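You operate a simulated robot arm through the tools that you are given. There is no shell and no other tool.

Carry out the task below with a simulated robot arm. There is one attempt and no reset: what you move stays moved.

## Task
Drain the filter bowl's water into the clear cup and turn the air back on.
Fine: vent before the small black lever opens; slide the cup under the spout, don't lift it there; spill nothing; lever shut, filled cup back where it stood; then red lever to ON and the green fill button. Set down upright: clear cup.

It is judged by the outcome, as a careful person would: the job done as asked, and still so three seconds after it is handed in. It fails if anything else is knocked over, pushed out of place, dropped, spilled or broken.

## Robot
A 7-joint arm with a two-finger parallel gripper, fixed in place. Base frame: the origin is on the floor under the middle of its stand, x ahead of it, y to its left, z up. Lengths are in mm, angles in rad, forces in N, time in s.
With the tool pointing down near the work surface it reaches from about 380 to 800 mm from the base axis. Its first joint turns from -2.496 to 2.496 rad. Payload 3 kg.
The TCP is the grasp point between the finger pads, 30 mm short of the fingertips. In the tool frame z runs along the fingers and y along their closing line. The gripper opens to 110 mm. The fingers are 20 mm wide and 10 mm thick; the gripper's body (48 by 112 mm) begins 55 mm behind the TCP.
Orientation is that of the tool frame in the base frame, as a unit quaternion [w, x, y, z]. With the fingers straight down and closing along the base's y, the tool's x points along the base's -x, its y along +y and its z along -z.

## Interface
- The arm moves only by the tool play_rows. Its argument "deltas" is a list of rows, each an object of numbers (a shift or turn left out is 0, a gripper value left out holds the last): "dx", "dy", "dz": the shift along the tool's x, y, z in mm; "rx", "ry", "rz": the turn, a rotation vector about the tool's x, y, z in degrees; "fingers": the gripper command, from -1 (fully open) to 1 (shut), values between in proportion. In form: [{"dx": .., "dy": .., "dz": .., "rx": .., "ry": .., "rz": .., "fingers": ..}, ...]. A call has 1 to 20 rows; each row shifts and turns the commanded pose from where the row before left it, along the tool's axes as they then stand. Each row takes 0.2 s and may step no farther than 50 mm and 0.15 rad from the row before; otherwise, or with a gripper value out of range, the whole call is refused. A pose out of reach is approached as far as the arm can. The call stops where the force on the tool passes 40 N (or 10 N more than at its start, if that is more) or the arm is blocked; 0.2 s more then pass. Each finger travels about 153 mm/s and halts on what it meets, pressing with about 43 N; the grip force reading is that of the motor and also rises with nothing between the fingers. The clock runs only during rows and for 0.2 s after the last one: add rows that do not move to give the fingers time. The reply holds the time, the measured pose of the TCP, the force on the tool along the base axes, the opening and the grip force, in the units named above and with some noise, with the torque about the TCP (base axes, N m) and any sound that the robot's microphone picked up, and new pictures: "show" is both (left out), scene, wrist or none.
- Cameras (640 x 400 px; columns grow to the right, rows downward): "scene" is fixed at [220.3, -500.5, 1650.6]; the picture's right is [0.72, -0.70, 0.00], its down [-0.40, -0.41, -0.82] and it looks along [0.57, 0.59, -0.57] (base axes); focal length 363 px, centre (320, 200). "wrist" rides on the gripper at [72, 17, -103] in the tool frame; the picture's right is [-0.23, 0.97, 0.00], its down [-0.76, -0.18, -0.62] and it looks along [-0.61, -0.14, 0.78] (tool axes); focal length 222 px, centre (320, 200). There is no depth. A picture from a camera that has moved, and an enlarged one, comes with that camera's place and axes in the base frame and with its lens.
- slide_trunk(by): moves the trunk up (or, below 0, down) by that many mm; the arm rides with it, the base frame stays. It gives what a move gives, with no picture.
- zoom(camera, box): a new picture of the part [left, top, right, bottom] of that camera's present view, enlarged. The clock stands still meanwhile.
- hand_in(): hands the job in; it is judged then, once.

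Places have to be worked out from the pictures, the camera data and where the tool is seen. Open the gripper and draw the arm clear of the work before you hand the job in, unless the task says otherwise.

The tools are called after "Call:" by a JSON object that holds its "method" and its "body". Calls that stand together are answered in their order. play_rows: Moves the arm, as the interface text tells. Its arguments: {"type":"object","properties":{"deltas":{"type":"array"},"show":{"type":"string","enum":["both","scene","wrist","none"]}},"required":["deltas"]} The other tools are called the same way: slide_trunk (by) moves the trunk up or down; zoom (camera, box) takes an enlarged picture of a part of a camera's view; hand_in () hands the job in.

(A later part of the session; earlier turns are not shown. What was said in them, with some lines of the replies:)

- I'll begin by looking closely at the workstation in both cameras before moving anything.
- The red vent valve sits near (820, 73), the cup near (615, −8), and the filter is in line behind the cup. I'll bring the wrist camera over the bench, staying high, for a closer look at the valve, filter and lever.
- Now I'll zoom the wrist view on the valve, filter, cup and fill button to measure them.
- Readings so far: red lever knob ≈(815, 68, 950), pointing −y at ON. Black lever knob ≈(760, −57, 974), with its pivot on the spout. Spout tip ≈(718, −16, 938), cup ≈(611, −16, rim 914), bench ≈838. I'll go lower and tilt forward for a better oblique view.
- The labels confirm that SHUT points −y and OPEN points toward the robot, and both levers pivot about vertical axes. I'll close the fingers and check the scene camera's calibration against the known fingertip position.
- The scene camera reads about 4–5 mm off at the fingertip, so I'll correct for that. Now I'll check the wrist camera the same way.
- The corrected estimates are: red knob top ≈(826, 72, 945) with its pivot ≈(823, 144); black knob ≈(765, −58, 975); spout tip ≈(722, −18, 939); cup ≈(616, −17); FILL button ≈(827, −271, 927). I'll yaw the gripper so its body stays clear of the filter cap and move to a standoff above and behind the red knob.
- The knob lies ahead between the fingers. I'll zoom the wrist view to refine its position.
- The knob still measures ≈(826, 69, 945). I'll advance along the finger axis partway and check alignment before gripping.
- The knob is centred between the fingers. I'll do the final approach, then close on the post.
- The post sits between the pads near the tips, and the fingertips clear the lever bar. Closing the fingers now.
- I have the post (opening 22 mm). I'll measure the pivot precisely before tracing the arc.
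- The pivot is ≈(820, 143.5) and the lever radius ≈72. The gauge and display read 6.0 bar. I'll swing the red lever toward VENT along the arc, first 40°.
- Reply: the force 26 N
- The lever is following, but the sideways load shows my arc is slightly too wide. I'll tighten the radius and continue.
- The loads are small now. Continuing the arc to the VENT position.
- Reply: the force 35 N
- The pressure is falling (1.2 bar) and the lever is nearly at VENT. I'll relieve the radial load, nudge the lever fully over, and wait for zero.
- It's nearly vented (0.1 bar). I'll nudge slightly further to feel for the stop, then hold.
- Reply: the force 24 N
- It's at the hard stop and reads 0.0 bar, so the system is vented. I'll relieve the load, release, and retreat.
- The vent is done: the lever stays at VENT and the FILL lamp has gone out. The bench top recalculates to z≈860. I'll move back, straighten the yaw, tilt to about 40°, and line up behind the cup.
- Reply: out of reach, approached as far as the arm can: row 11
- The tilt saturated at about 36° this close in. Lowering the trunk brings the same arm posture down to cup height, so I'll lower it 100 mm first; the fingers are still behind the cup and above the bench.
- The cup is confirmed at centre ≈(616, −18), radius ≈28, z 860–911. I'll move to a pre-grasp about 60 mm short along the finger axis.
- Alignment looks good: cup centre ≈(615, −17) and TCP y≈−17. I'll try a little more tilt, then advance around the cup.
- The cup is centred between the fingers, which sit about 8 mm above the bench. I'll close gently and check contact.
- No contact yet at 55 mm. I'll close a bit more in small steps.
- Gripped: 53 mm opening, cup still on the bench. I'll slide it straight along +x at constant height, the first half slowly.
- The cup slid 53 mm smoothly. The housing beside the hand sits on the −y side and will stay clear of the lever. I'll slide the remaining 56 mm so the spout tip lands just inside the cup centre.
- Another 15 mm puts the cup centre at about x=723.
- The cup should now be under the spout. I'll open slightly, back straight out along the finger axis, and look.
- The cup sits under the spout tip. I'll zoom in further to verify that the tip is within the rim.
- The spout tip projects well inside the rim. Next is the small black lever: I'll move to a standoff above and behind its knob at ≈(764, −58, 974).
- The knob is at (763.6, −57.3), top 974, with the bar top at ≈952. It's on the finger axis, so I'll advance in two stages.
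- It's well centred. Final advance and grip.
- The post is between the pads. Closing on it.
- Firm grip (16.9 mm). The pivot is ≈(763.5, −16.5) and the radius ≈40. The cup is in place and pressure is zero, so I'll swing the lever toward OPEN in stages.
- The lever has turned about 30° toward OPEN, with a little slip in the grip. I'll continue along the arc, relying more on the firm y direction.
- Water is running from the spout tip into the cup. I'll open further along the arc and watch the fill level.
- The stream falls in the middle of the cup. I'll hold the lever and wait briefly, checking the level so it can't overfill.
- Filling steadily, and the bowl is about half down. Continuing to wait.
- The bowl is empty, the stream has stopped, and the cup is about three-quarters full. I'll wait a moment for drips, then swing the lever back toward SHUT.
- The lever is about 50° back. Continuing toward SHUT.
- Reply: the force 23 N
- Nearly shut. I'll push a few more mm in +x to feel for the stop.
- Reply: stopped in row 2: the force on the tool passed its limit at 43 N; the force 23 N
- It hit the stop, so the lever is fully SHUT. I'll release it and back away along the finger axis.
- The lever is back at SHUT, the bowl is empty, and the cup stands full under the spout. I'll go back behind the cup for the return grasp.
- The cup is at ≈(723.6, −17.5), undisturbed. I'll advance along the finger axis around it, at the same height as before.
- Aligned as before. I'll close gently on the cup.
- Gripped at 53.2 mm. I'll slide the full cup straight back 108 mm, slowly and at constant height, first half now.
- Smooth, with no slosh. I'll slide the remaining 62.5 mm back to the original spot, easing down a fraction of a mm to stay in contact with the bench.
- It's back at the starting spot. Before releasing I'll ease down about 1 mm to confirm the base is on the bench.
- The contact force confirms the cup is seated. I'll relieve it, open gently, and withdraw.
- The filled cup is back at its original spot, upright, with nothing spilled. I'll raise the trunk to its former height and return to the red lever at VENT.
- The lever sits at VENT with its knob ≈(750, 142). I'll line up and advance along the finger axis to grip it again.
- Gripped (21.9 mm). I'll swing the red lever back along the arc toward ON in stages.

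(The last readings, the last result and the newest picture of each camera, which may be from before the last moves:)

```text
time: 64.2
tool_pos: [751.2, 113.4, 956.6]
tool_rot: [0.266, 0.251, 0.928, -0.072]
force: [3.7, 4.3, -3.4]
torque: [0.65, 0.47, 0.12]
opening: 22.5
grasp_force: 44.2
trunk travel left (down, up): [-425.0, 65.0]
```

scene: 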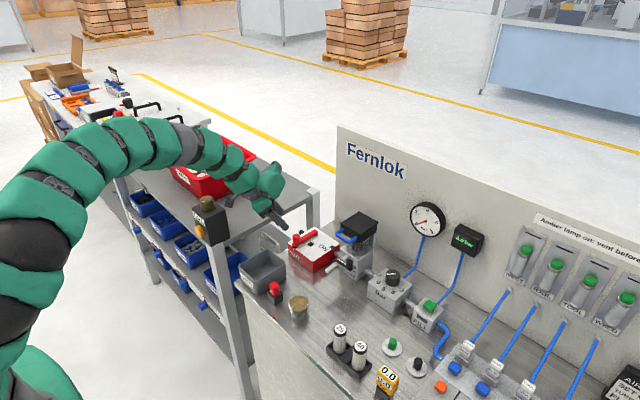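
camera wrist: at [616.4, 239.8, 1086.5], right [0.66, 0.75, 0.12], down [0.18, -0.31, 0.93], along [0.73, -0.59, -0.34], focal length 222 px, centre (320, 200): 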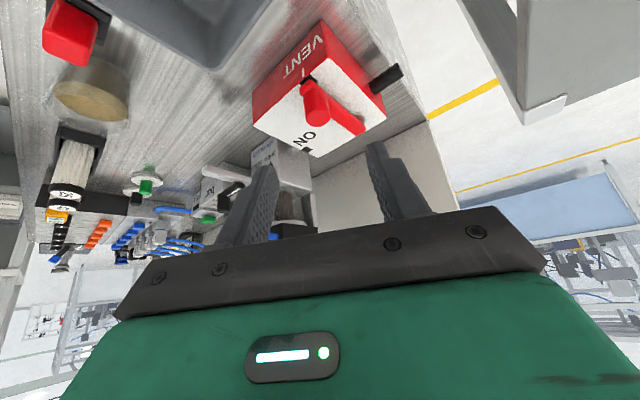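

Forces are low. Continuing the arc.

Call:
{"method": "play_rows", "body": {"deltas": [{"dx": -9.65, "dy": -5.3, "dz": 6.03}, {"dx": -10.27, "dy": -3.25, "dz": 6.42}, {"dx": -10.6, "dy": -1.1, "dz": 6.63}], "show": "wrist"}}

```text
time: 65.0
tool_pos: [778.4, 85.4, 957.8]
tool_rot: [0.266, 0.251, 0.928, -0.07]
force: [-4.3, -0.1, 5.8]
torque: [0.21, 0.33, 0.18]
opening: 22.1
grasp_force: 44.5
trunk travel left (down, up): [-425.0, 65.0]
camera wrist: at [686.3, 157.7, 1007.8], right [0.66, 0.75, 0.12], down [0.18, -0.31, 0.93], along [0.73, -0.59, -0.34], focal length 222 px, centre (320, 200)
```

wrist: 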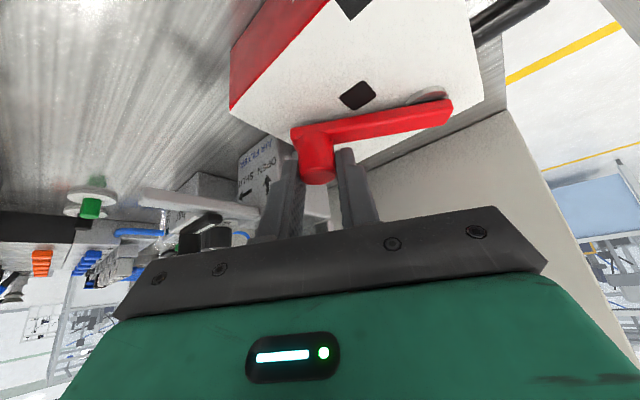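

Call:
{"method": "play_rows", "body": {"deltas": [{"dx": -10.61, "dy": 1.09, "dz": 6.63}, {"dx": -10.29, "dy": 3.25, "dz": 6.43}, {"dx": -9.64, "dy": 5.31, "dz": 6.03}, {}], "show": "wrist"}}

Call:
{"method": "zoom", "body": {"camera": "wrist", "box": [260, 0, 500, 200]}}

Call:
{"method": "zoom", "body": {"camera": "scene", "box": [380, 190, 500, 320]}}

```text
time: 66.0
tool_pos: [811.8, 71.8, 957.5]
tool_rot: [0.265, 0.251, 0.928, -0.071]
force: [-5.6, -30.5, 2.2]
torque: [-0.69, -0.12, 0.18]
opening: 22.4
grasp_force: 44.8
trunk travel left (down, up): [-425.0, 65.0]
camera wrist: at [720.9, 144.3, 1007.9], right [0.66, 0.74, 0.12], down [0.18, -0.31, 0.93], along [0.73, -0.59, -0.34], focal length 222 px, centre (320, 200)
```

wrist: 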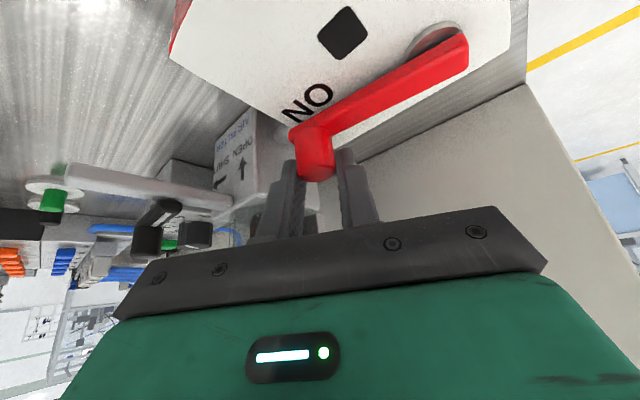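

```text
2.00 times, centred on (380, 100) of wrist
camera zoom: at [720.9, 144.3, 1007.9], right [0.66, 0.74, 0.12], down [0.18, -0.31, 0.93], along [0.73, -0.59, -0.34], focal length 444 px, centre (200, 400)
```

zoom: 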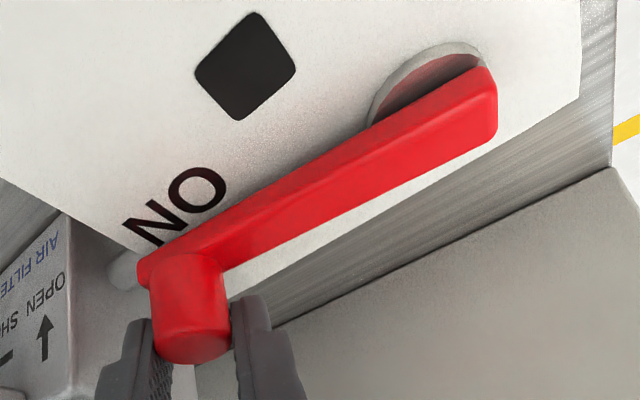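

```text
3.08 times, centred on (440, 255) of scene
camera zoom: at [220.3, -500.5, 1650.6], right [0.72, -0.7, 0.0], down [-0.4, -0.41, -0.82], along [0.57, 0.59, -0.57], focal length 1116 px, centre (-49, 31)
```

zoom: 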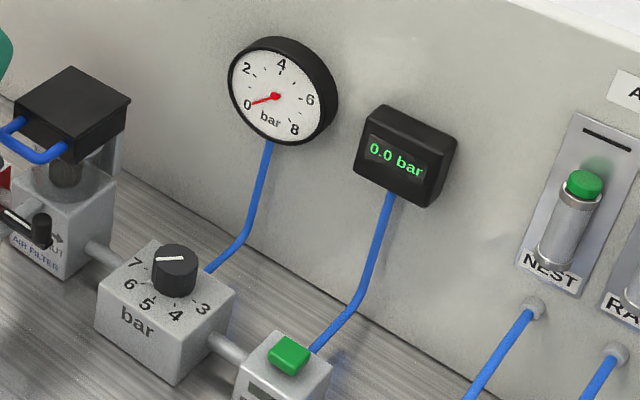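

The lever is a few degrees short of the ON stop, with a radial load. I'll relieve that and push on to the stop.

Call:
{"method": "play_rows", "body": {"deltas": [{"dx": -5.37, "dy": -0.96, "dz": 3.36}, {"dx": -2.2, "dy": 1.5, "dz": 1.38}, {}], "show": "none"}}

Call:
{"method": "zoom", "body": {"camera": "wrist", "box": [260, 0, 500, 200]}}

```text
time: 66.8
tool_pos: [819.8, 70.0, 957.5]
tool_rot: [0.265, 0.25, 0.928, -0.071]
force: [-4.6, -33.5, 3.5]
torque: [-0.22, 0.07, 0.52]
opening: 21.9
grasp_force: 45.1
trunk travel left (down, up): [-425.0, 65.0]
```

```text
2.00 times, centred on (380, 100) of wrist
camera zoom: at [729.0, 142.8, 1007.9], right [0.66, 0.74, 0.12], down [0.18, -0.31, 0.93], along [0.73, -0.59, -0.34], focal length 444 px, centre (200, 400)
```

zoom: 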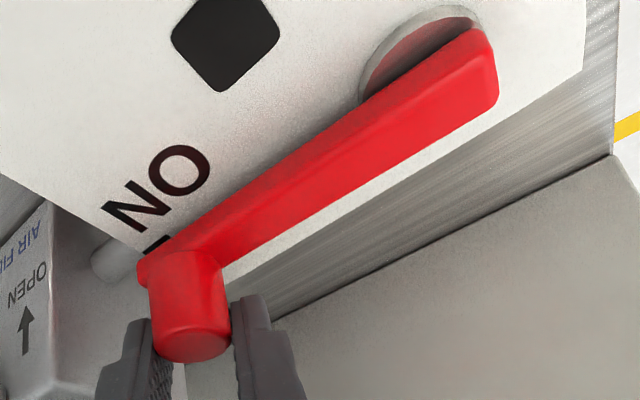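

Call:
{"method": "play_rows", "body": {"deltas": [{"dx": -4.2, "dy": -1.2, "dz": 2.6}, {"dx": -3.5, "dy": 0, "dz": 2.2}, {}], "show": "none"}}

Call:
{"method": "zoom", "body": {"camera": "wrist", "box": [260, 0, 500, 200]}}

```text
time: 67.6
tool_pos: [824.9, 71.8, 959.0]
tool_rot: [0.265, 0.249, 0.929, -0.071]
force: [-39.2, 2.2, 4.5]
torque: [0.38, 1.05, 0.22]
opening: 22.4
grasp_force: 44.9
trunk travel left (down, up): [-425.0, 65.0]
```

```text
2.00 times, centred on (380, 100) of wrist
camera zoom: at [732.5, 142.1, 1008.0], right [0.65, 0.75, 0.12], down [0.19, -0.31, 0.93], along [0.73, -0.59, -0.34], focal length 444 px, centre (200, 400)
```

zoom: 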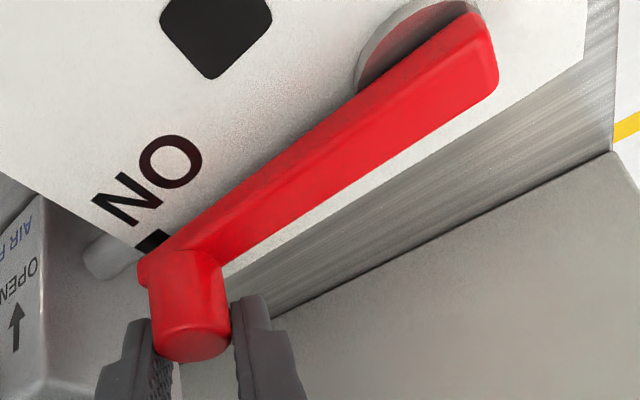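

It's against the ON stop, with the ON mark exposed as at the start. I'll relieve the push slightly, release, retreat, and check.

Call:
{"method": "play_rows", "body": {"deltas": [{"dx": 2.0, "dy": -1.4, "dz": -1.25}, {"fingers": -0.1}, {}, {"dz": -20}, {"dz": -30}, {"dz": -40}, {}]}}

Call:
{"method": "zoom", "body": {"camera": "wrist", "box": [220, 0, 460, 170]}}

Call:
{"method": "zoom", "body": {"camera": "scene", "box": [270, 190, 470, 330]}}

```text
time: 69.2
tool_pos: [784.8, 92.0, 1034.0]
tool_rot: [0.266, 0.25, 0.928, -0.071]
force: [0.2, 0.8, 0.6]
torque: [-0.02, -0.01, 0.02]
opening: 60.4
grasp_force: 0.0
trunk travel left (down, up): [-425.0, 65.0]
camera wrist: at [692.9, 162.9, 1084.3], right [0.65, 0.75, 0.12], down [0.19, -0.31, 0.93], along [0.73, -0.59, -0.34], focal length 222 px, centre (320, 200)
```

scene: 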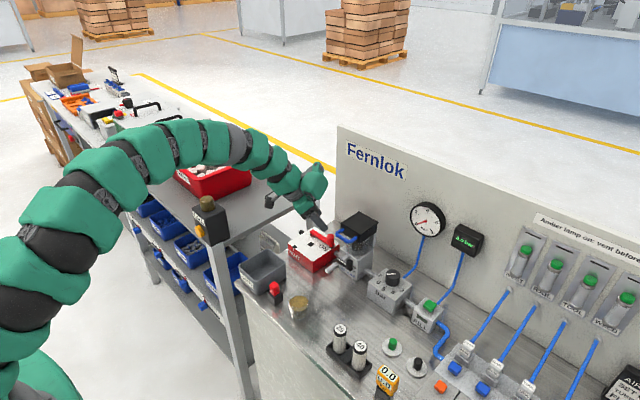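
wrist: 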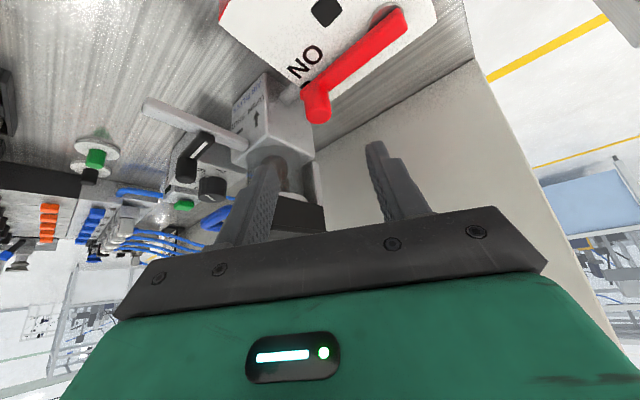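

```text
2.35 times, centred on (340, 85) of wrist
camera zoom: at [692.9, 162.9, 1084.3], right [0.65, 0.75, 0.12], down [0.19, -0.31, 0.93], along [0.73, -0.59, -0.34], focal length 523 px, centre (273, 471)
```

zoom: 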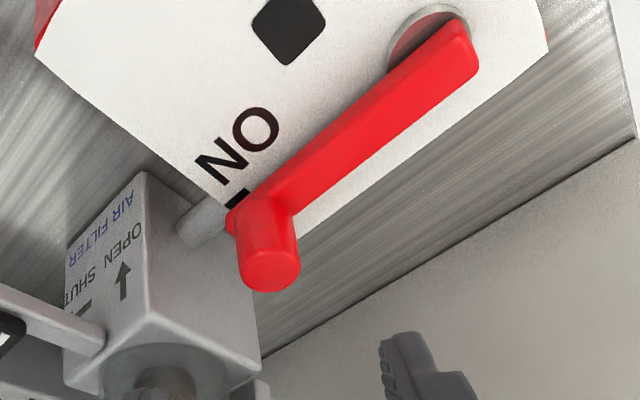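

```text
2.86 times, centred on (370, 260) of scene
camera zoom: at [220.3, -500.5, 1650.6], right [0.72, -0.7, 0.0], down [-0.4, -0.41, -0.82], along [0.57, 0.59, -0.57], focal length 1036 px, centre (177, 29)
```

zoom: 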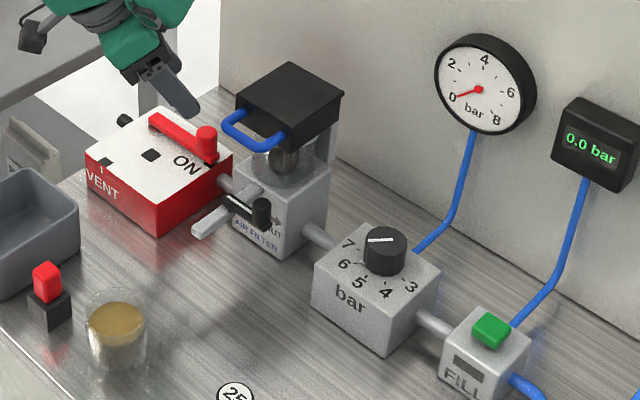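

The lever is at ON, pressure stays 0.0 as expected until FILL is pressed, and the cup is undisturbed. I'll pull back, cross over to the FILL block with fingers closed, and look.

Call:
{"method": "play_rows", "body": {"deltas": [{"dx": 22, "dy": -15, "dz": -13.8}, {"dx": 22, "dy": -15, "dz": -13.8}, {"dx": -5.6, "dy": -43.4, "dz": -7.4, "fingers": 1}, {"dx": -5.6, "dy": -43.4, "dz": -7.4}, {"dx": -5.6, "dy": -43.4, "dz": -7.4}, {"dx": -5.6, "dy": -43.4, "dz": -7.4}, {"dx": -5.6, "dy": -43.4, "dz": -7.4}, {"rx": -3.98, "rz": -6.36}, {"rx": -3.98, "rz": -6.36}, {}]}}

Call:
{"method": "zoom", "body": {"camera": "scene", "box": [360, 240, 520, 360]}}

```text
time: 71.4
tool_pos: [617.2, -96.7, 1080.9]
tool_rot: [0.274, 0.126, 0.953, -0.035]
force: [0.0, 0.2, 0.5]
torque: [-0.04, 0.0, 0.0]
opening: 0.4
grasp_force: 37.8
trunk travel left (down, up): [-425.0, 65.0]
camera wrist: at [510.5, -52.1, 1131.4], right [0.44, 0.89, 0.12], down [0.26, -0.25, 0.93], along [0.86, -0.38, -0.34], focal length 222 px, centre (320, 200)
```

scene: 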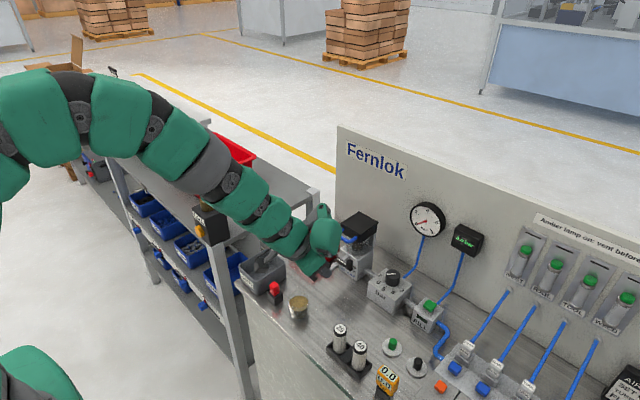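
wrist: 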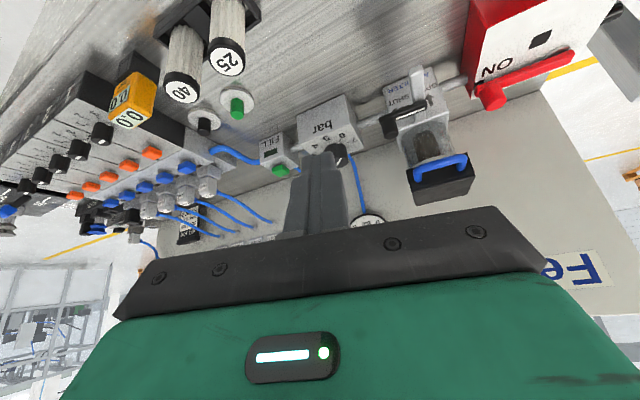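

```text
3.33 times, centred on (440, 300) of scene
camera zoom: at [220.3, -500.5, 1650.6], right [0.72, -0.7, 0.0], down [-0.4, -0.41, -0.82], along [0.57, 0.59, -0.57], focal length 1209 px, centre (-80, -133)
```

zoom: 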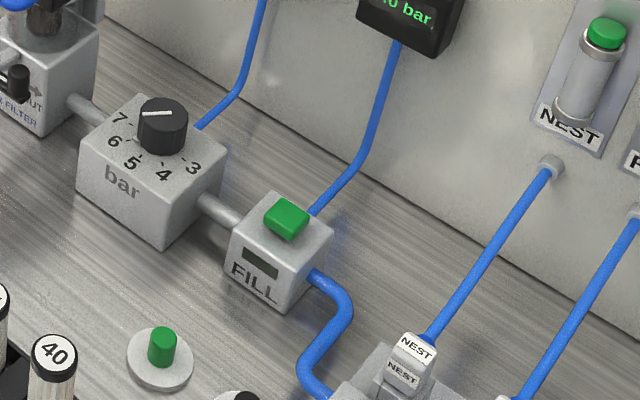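

The FILL button is at ≈(829, −268), top ≈927. I'll move to a standoff behind and above it and tilt to 40°.

Call:
{"method": "play_rows", "body": {"deltas": [{"dx": -21, "dy": -18.4, "dz": 27.05}, {"dx": -21, "dy": -18.4, "dz": 27.05}, {"dx": -21, "dy": -18.4, "dz": 27.05}, {"dx": -21, "dy": -18.4, "dz": 27.05}, {"dx": -21, "dy": -18.4, "dz": 27.05}, {"dx": -21, "dy": -18.4, "dz": 27.05}, {"ry": -8}, {}]}}

Call:
{"method": "zoom", "body": {"camera": "wrist", "box": [220, 60, 440, 220]}}

Call:
{"method": "zoom", "body": {"camera": "scene", "box": [370, 240, 470, 330]}}

```text
time: 73.2
tool_pos: [774.2, -254.5, 1009.9]
tool_rot: [0.339, 0.124, 0.931, -0.045]
force: [-0.4, -0.1, 0.2]
torque: [0.02, -0.07, -0.02]
opening: 0.0
grasp_force: 38.1
trunk travel left (down, up): [-425.0, 65.0]
camera wrist: at [661.7, -208.3, 1043.1], right [0.42, 0.89, 0.15], down [0.13, -0.22, 0.97], along [0.9, -0.39, -0.21], focal length 222 px, centre (320, 200)
```

scene: 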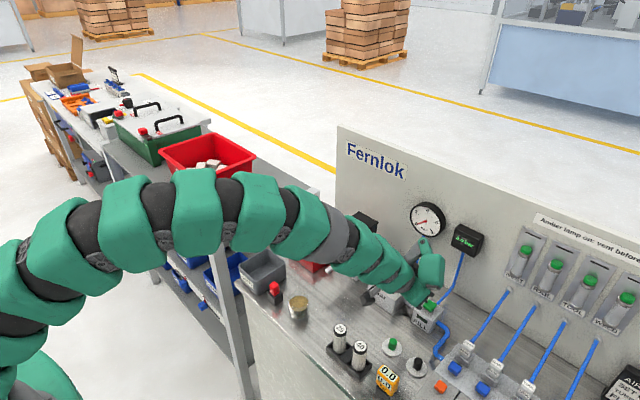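
wrist: 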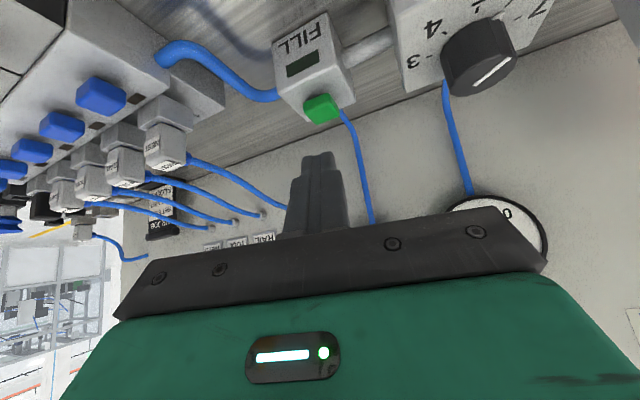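

```text
2.50 times, centred on (330, 140) of wrist
camera zoom: at [661.7, -208.3, 1043.1], right [0.42, 0.89, 0.15], down [0.13, -0.22, 0.97], along [0.9, -0.39, -0.21], focal length 555 px, centre (295, 350)
```

zoom: 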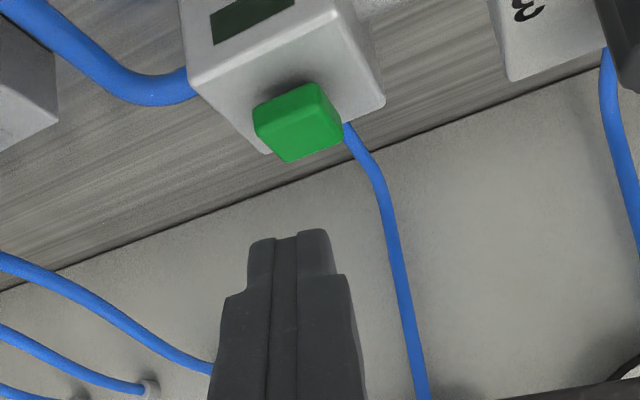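

```text
4.44 times, centred on (420, 285) of scene
camera zoom: at [220.3, -500.5, 1650.6], right [0.72, -0.7, 0.0], down [-0.4, -0.41, -0.82], along [0.57, 0.59, -0.57], focal length 1612 px, centre (-124, -178)
```

zoom: 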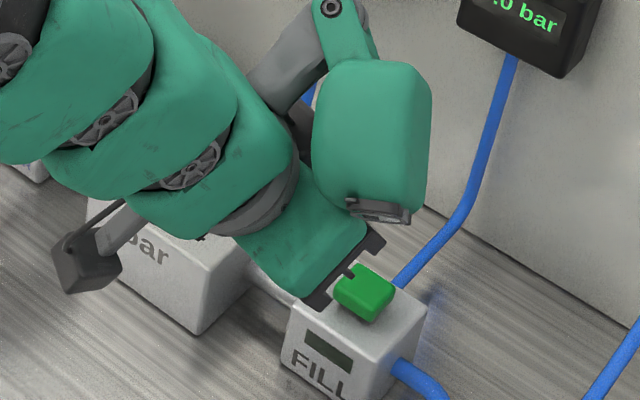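

The button top is ≈(832, −266, 924). I'll approach most of the way, then verify alignment.

Call:
{"method": "play_rows", "body": {"deltas": [{"dx": 0.4, "dy": 1.4, "dz": 18}, {"dx": 0.4, "dy": 1.4, "dz": 18}, {"dx": 0.4, "dy": 1.4, "dz": 16}, {}], "show": "none"}}

Call:
{"method": "zoom", "body": {"camera": "wrist", "box": [250, 90, 390, 200]}}

Call:
{"method": "zoom", "body": {"camera": "scene", "box": [390, 270, 460, 330]}}

```text
time: 74.2
tool_pos: [807.1, -258.7, 969.3]
tool_rot: [0.339, 0.123, 0.932, -0.044]
force: [0.0, 0.7, 0.3]
torque: [-0.02, 0.01, -0.02]
opening: 0.0
grasp_force: 37.6
trunk travel left (down, up): [-425.0, 65.0]
```

```text
3.64 times, centred on (320, 145) of wrist
camera zoom: at [695.2, -212.3, 1001.8], right [0.42, 0.89, 0.15], down [0.13, -0.22, 0.97], along [0.9, -0.39, -0.21], focal length 808 px, centre (320, 400)
```

zoom: 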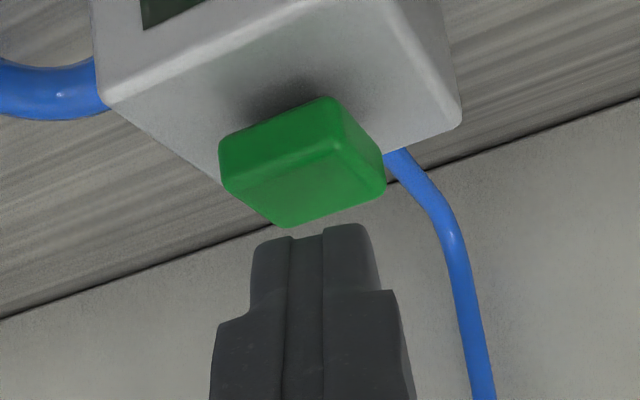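

```text
6.67 times, centred on (425, 300) of scene
camera zoom: at [220.3, -500.5, 1650.6], right [0.72, -0.7, 0.0], down [-0.4, -0.41, -0.82], along [0.57, 0.59, -0.57], focal length 2418 px, centre (-380, -467)
```

zoom: 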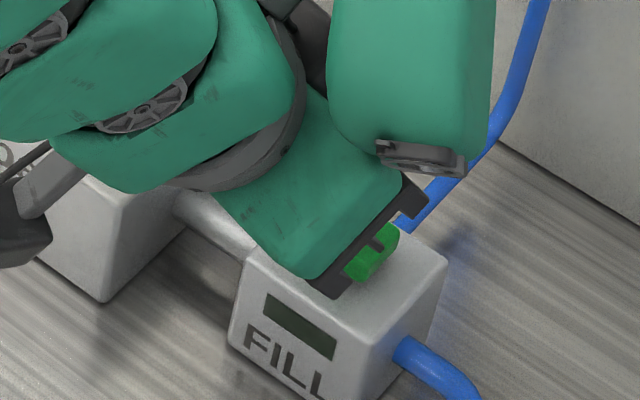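

I'll shift slightly forward over the button, then press straight down in small steps while watching the force and the lamp.

Call:
{"method": "play_rows", "body": {"deltas": [{"dx": -4.64, "dy": 0.6, "dz": 3.9}, {"dx": 1.29, "dz": 1.53}, {"dx": 1.29, "dz": 1.53}, {"dx": 1.29, "dz": 1.53}, {}], "show": "none"}}

Call:
{"method": "zoom", "body": {"camera": "wrist", "box": [250, 90, 390, 200]}}

```text
time: 75.4
tool_pos: [814.2, -261.6, 962.1]
tool_rot: [0.338, 0.124, 0.932, -0.045]
force: [-0.7, -0.1, -0.4]
torque: [0.01, -0.03, 0.03]
opening: 0.0
grasp_force: 37.9
trunk travel left (down, up): [-425.0, 65.0]
```

```text
3.64 times, centred on (320, 145) of wrist
camera zoom: at [701.3, -213.8, 995.2], right [0.42, 0.89, 0.15], down [0.13, -0.22, 0.97], along [0.9, -0.39, -0.21], focal length 808 px, centre (320, 400)
```

zoom: 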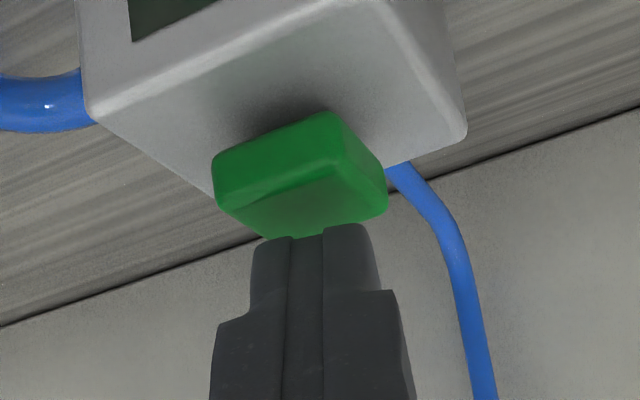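

Call:
{"method": "play_rows", "body": {"deltas": [{"dx": 1.29, "dz": 1.53}, {"dx": 1.29, "dz": 1.53}, {"dx": 1.29, "dz": 1.53}], "show": "none"}}

Call:
{"method": "zoom", "body": {"camera": "wrist", "box": [250, 90, 390, 200]}}

Call:
{"method": "zoom", "body": {"camera": "scene", "box": [390, 210, 490, 330]}}

```text
time: 76.2
tool_pos: [814.9, -259.9, 955.2]
tool_rot: [0.338, 0.123, 0.932, -0.045]
force: [0.2, 0.6, 1.4]
torque: [0.0, -0.02, -0.01]
opening: 0.2
grasp_force: 37.6
trunk travel left (down, up): [-425.0, 65.0]
```

```text
3.64 times, centred on (320, 145) of wrist
camera zoom: at [701.4, -213.5, 989.7], right [0.42, 0.89, 0.15], down [0.13, -0.22, 0.97], along [0.9, -0.39, -0.21], focal length 808 px, centre (320, 400)
```

zoom: 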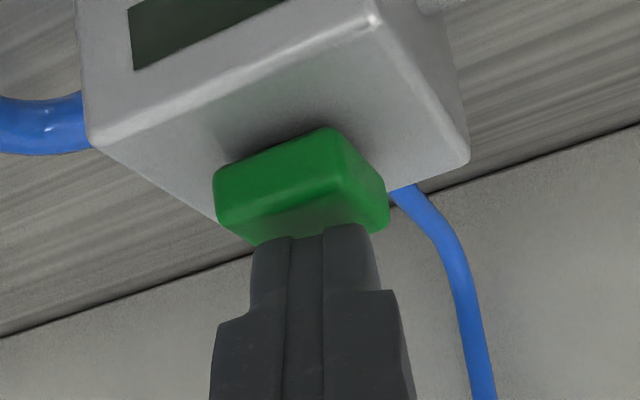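

```text
3.33 times, centred on (440, 270) of scene
camera zoom: at [220.3, -500.5, 1650.6], right [0.72, -0.7, 0.0], down [-0.4, -0.41, -0.82], along [0.57, 0.59, -0.57], focal length 1209 px, centre (-80, -33)
```

zoom: 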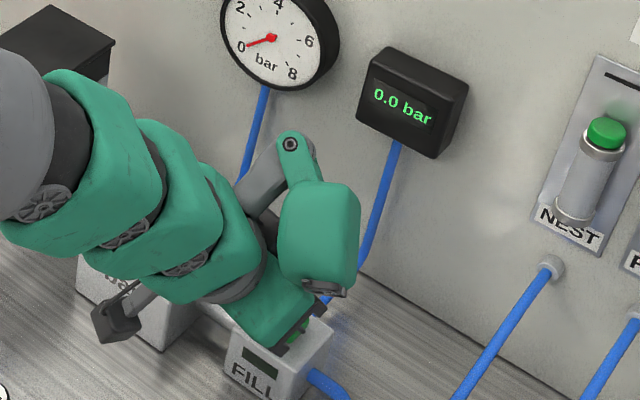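

No contact yet (force ≈1 N). Continuing down.

Call:
{"method": "play_rows", "body": {"deltas": [{"dx": 1.29, "dz": 1.53}, {"dx": 1.29, "dz": 1.53}], "show": "none"}}

Call:
{"method": "zoom", "body": {"camera": "wrist", "box": [250, 90, 390, 200]}}

Call:
{"method": "zoom", "body": {"camera": "scene", "box": [390, 210, 490, 330]}}

```text
time: 76.8
tool_pos: [814.5, -260.6, 953.3]
tool_rot: [0.34, 0.124, 0.931, -0.045]
force: [-0.2, -1.5, 6.9]
torque: [-0.09, -0.07, -0.03]
opening: 0.0
grasp_force: 37.7
trunk travel left (down, up): [-425.0, 65.0]
heard: click
```

```text
3.64 times, centred on (320, 145) of wrist
camera zoom: at [701.4, -213.5, 986.8], right [0.42, 0.89, 0.15], down [0.13, -0.22, 0.97], along [0.9, -0.39, -0.21], focal length 808 px, centre (320, 400)
```

zoom: 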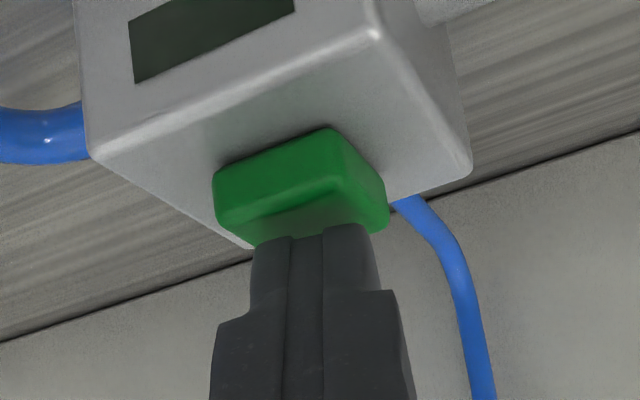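

```text
3.33 times, centred on (440, 270) of scene
camera zoom: at [220.3, -500.5, 1650.6], right [0.72, -0.7, 0.0], down [-0.4, -0.41, -0.82], along [0.57, 0.59, -0.57], focal length 1209 px, centre (-80, -33)
```

zoom: 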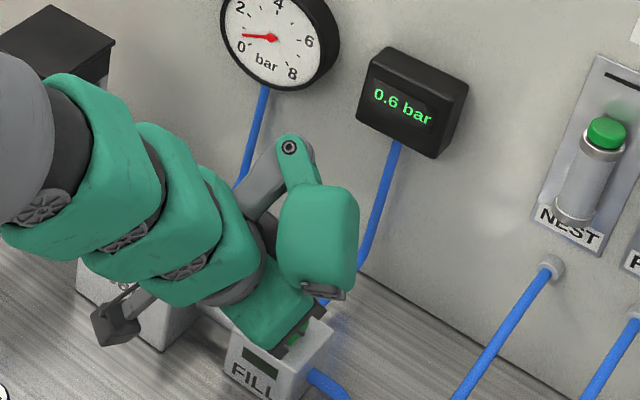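

A click was heard and the pressure is rising (0.6 bar). I'll hold here while it fills.

Call:
{"method": "play_rows", "body": {"deltas": [{}, {}, {}, {}, {}], "show": "none"}}

Call:
{"method": "zoom", "body": {"camera": "scene", "box": [390, 210, 490, 330]}}

```text
time: 78.0
tool_pos: [813.7, -261.6, 952.9]
tool_rot: [0.338, 0.123, 0.932, -0.044]
force: [4.6, -1.6, 11.1]
torque: [-0.1, -0.25, -0.02]
opening: 0.1
grasp_force: 37.5
trunk travel left (down, up): [-425.0, 65.0]
```

```text
3.33 times, centred on (440, 270) of scene
camera zoom: at [220.3, -500.5, 1650.6], right [0.72, -0.7, 0.0], down [-0.4, -0.41, -0.82], along [0.57, 0.59, -0.57], focal length 1209 px, centre (-80, -33)
```

zoom: 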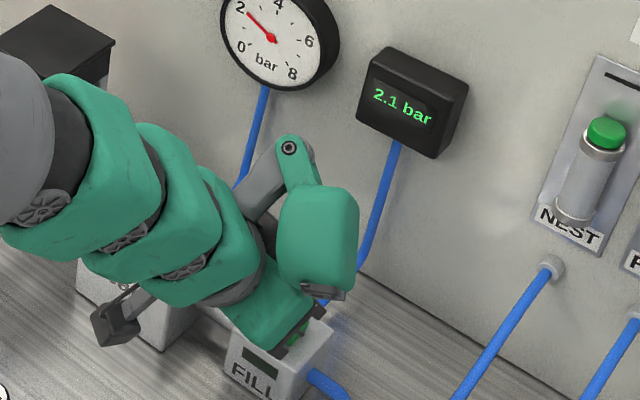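

The pressure is climbing (2.1 bar). I'll keep holding until it settles and the lamp comes on.

Call:
{"method": "play_rows", "body": {"deltas": [{}, {}, {}, {}, {}, {}, {}, {}, {}, {}, {}, {}, {}, {}], "show": "none"}}

Call:
{"method": "zoom", "body": {"camera": "scene", "box": [390, 210, 490, 330]}}

Call:
{"method": "zoom", "body": {"camera": "wrist", "box": [220, 60, 440, 220]}}

```text
time: 81.0
tool_pos: [815.1, -260.3, 953.8]
tool_rot: [0.339, 0.123, 0.932, -0.044]
force: [3.1, -1.2, 11.8]
torque: [-0.08, -0.24, 0.0]
opening: 0.0
grasp_force: 37.8
trunk travel left (down, up): [-425.0, 65.0]
```

```text
3.33 times, centred on (440, 270) of scene
camera zoom: at [220.3, -500.5, 1650.6], right [0.72, -0.7, 0.0], down [-0.4, -0.41, -0.82], along [0.57, 0.59, -0.57], focal length 1209 px, centre (-80, -33)
```

zoom: 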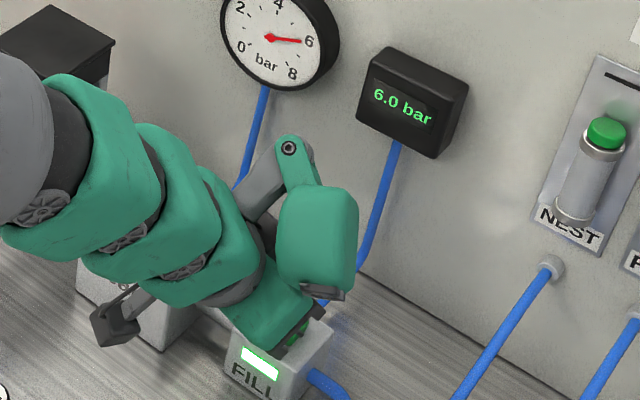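

```text
2.50 times, centred on (330, 140) of wrist
camera zoom: at [701.0, -213.3, 986.3], right [0.42, 0.89, 0.15], down [0.13, -0.22, 0.97], along [0.9, -0.39, -0.21], focal length 555 px, centre (295, 350)
```

zoom: 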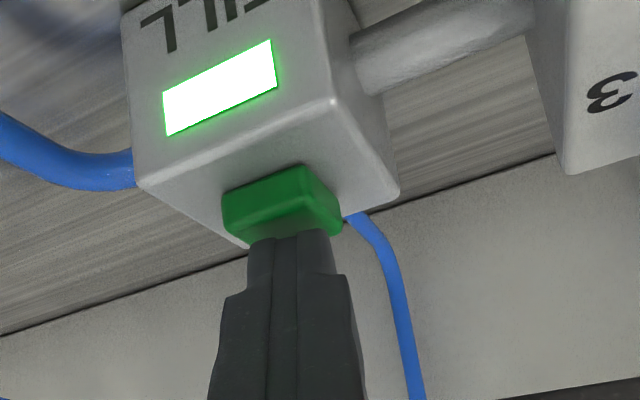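

It reads 6.0 bar and the FILL lamp is lit green. I'll lift straight off the button, retreat, and draw the arm clear.

Call:
{"method": "play_rows", "body": {"deltas": [{"dx": -3.2, "dz": -3.83}, {"dx": -3.2, "dz": -3.83}, {"dz": -20}, {"dz": -30}, {"dz": -30}, {"dx": 12.5, "dy": 20.4, "dz": -35.9}, {"dx": 12.5, "dy": 20.4, "dz": -35.9}, {"dx": 12.5, "dy": 20.4, "dz": -35.9}, {"dx": 12.5, "dy": 20.4, "dz": -35.9}, {"dx": 12.5, "dy": 20.4, "dz": -35.9}, {"dx": 12.5, "dy": 20.4, "dz": -35.9}, {"dx": 12.5, "dy": 20.4, "dz": -35.9}, {"fingers": -1}, {}, {}, {}]}}

Call:
{"method": "zoom", "body": {"camera": "scene", "box": [240, 190, 470, 340]}}

Call:
{"method": "zoom", "body": {"camera": "scene", "box": [390, 190, 490, 330]}}

Call:
{"method": "zoom", "body": {"camera": "scene", "box": [250, 260, 370, 335]}}

```text
time: 84.4
tool_pos: [579.6, -49.6, 1161.4]
tool_rot: [0.34, 0.124, 0.931, -0.044]
force: [0.4, 0.1, 0.6]
torque: [0.0, -0.01, 0.03]
opening: 109.8
grasp_force: 0.0
trunk travel left (down, up): [-425.0, 65.0]
camera wrist: at [467.5, -3.0, 1194.5], right [0.42, 0.89, 0.15], down [0.13, -0.22, 0.97], along [0.9, -0.39, -0.21], focal length 222 px, centre (320, 200)
```

scene: 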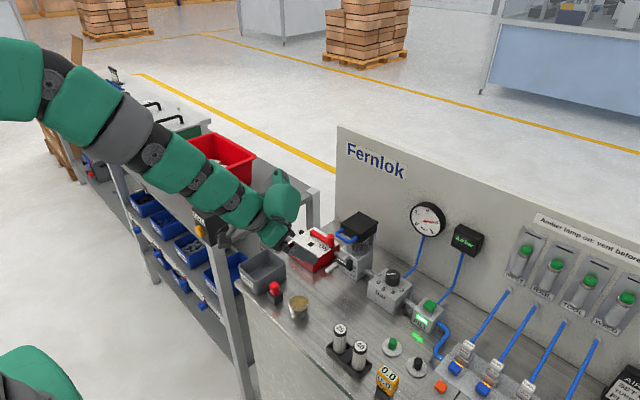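
wrist: 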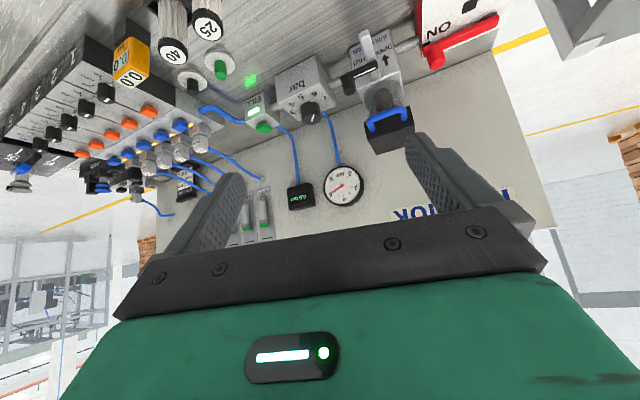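

```text
2.67 times, centred on (355, 265) of scene
camera zoom: at [220.3, -500.5, 1650.6], right [0.72, -0.7, 0.0], down [-0.4, -0.41, -0.82], along [0.57, 0.59, -0.57], focal length 967 px, centre (227, 27)
```

zoom: 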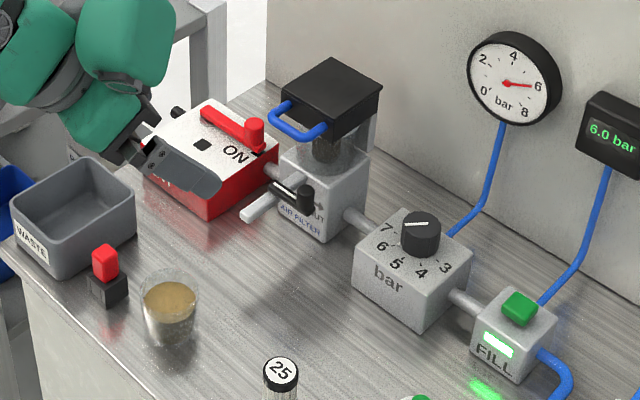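

```text
2.86 times, centred on (440, 260) of scene
camera zoom: at [220.3, -500.5, 1650.6], right [0.72, -0.7, 0.0], down [-0.4, -0.41, -0.82], along [0.57, 0.59, -0.57], focal length 1036 px, centre (-23, 29)
```

zoom: 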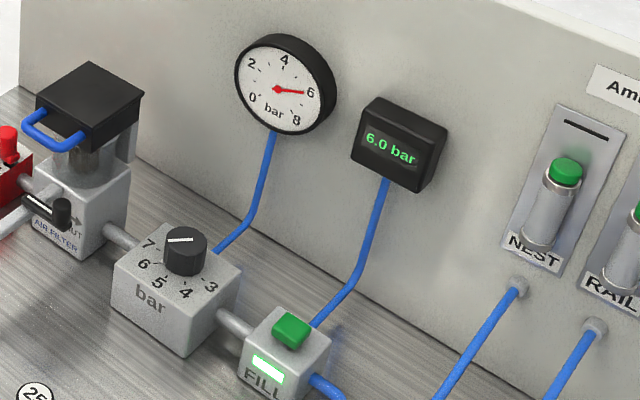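

```text
5.33 times, centred on (310, 298) of scene
camera zoom: at [220.3, -500.5, 1650.6], right [0.72, -0.7, 0.0], down [-0.4, -0.41, -0.82], along [0.57, 0.59, -0.57], focal length 1935 px, centre (373, -320)
```

zoom: 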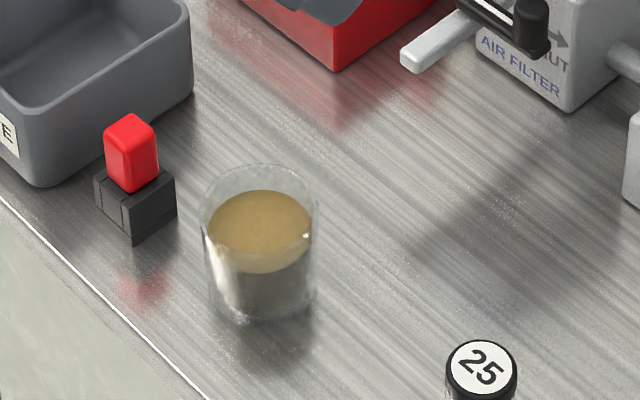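

Everything checks out: the red lever is ON, the black lever SHUT, the bowl empty, and pressure is 6.0 bar with the FILL lamp lit. The filled cup stands upright within about 2 mm of its original spot, nothing spilled or disturbed, gripper open and arm clear. Handing in.

Call:
{"method": "hand_in", "body": {}}

```text
The job is handed in.
```

I drained the filter bowl into the clear cup and turned the air back on; the gauge and display read 6.0 bar. I handed the job in with the arm clear and the gripper open.

- **Vent:** I turned the red lever to VENT and waited for the display to read 0.0 bar before touching the small black lever.
- **Drain:** I slid the cup along the bench to under the spout and opened the black lever. The bowl emptied into the cup, filling it about three-quarters, and I saw no spills.
- **Shut and return:** I turned the black lever back to its SHUT stop. I then slid the full cup back to about 2 mm from where it first stood, and it is upright.
- **Air on:** I turned the red lever to its ON stop and pressed the green fill button. It clicked, the pressure climbed to 6.0 bar, and the FILL lamp lit green.
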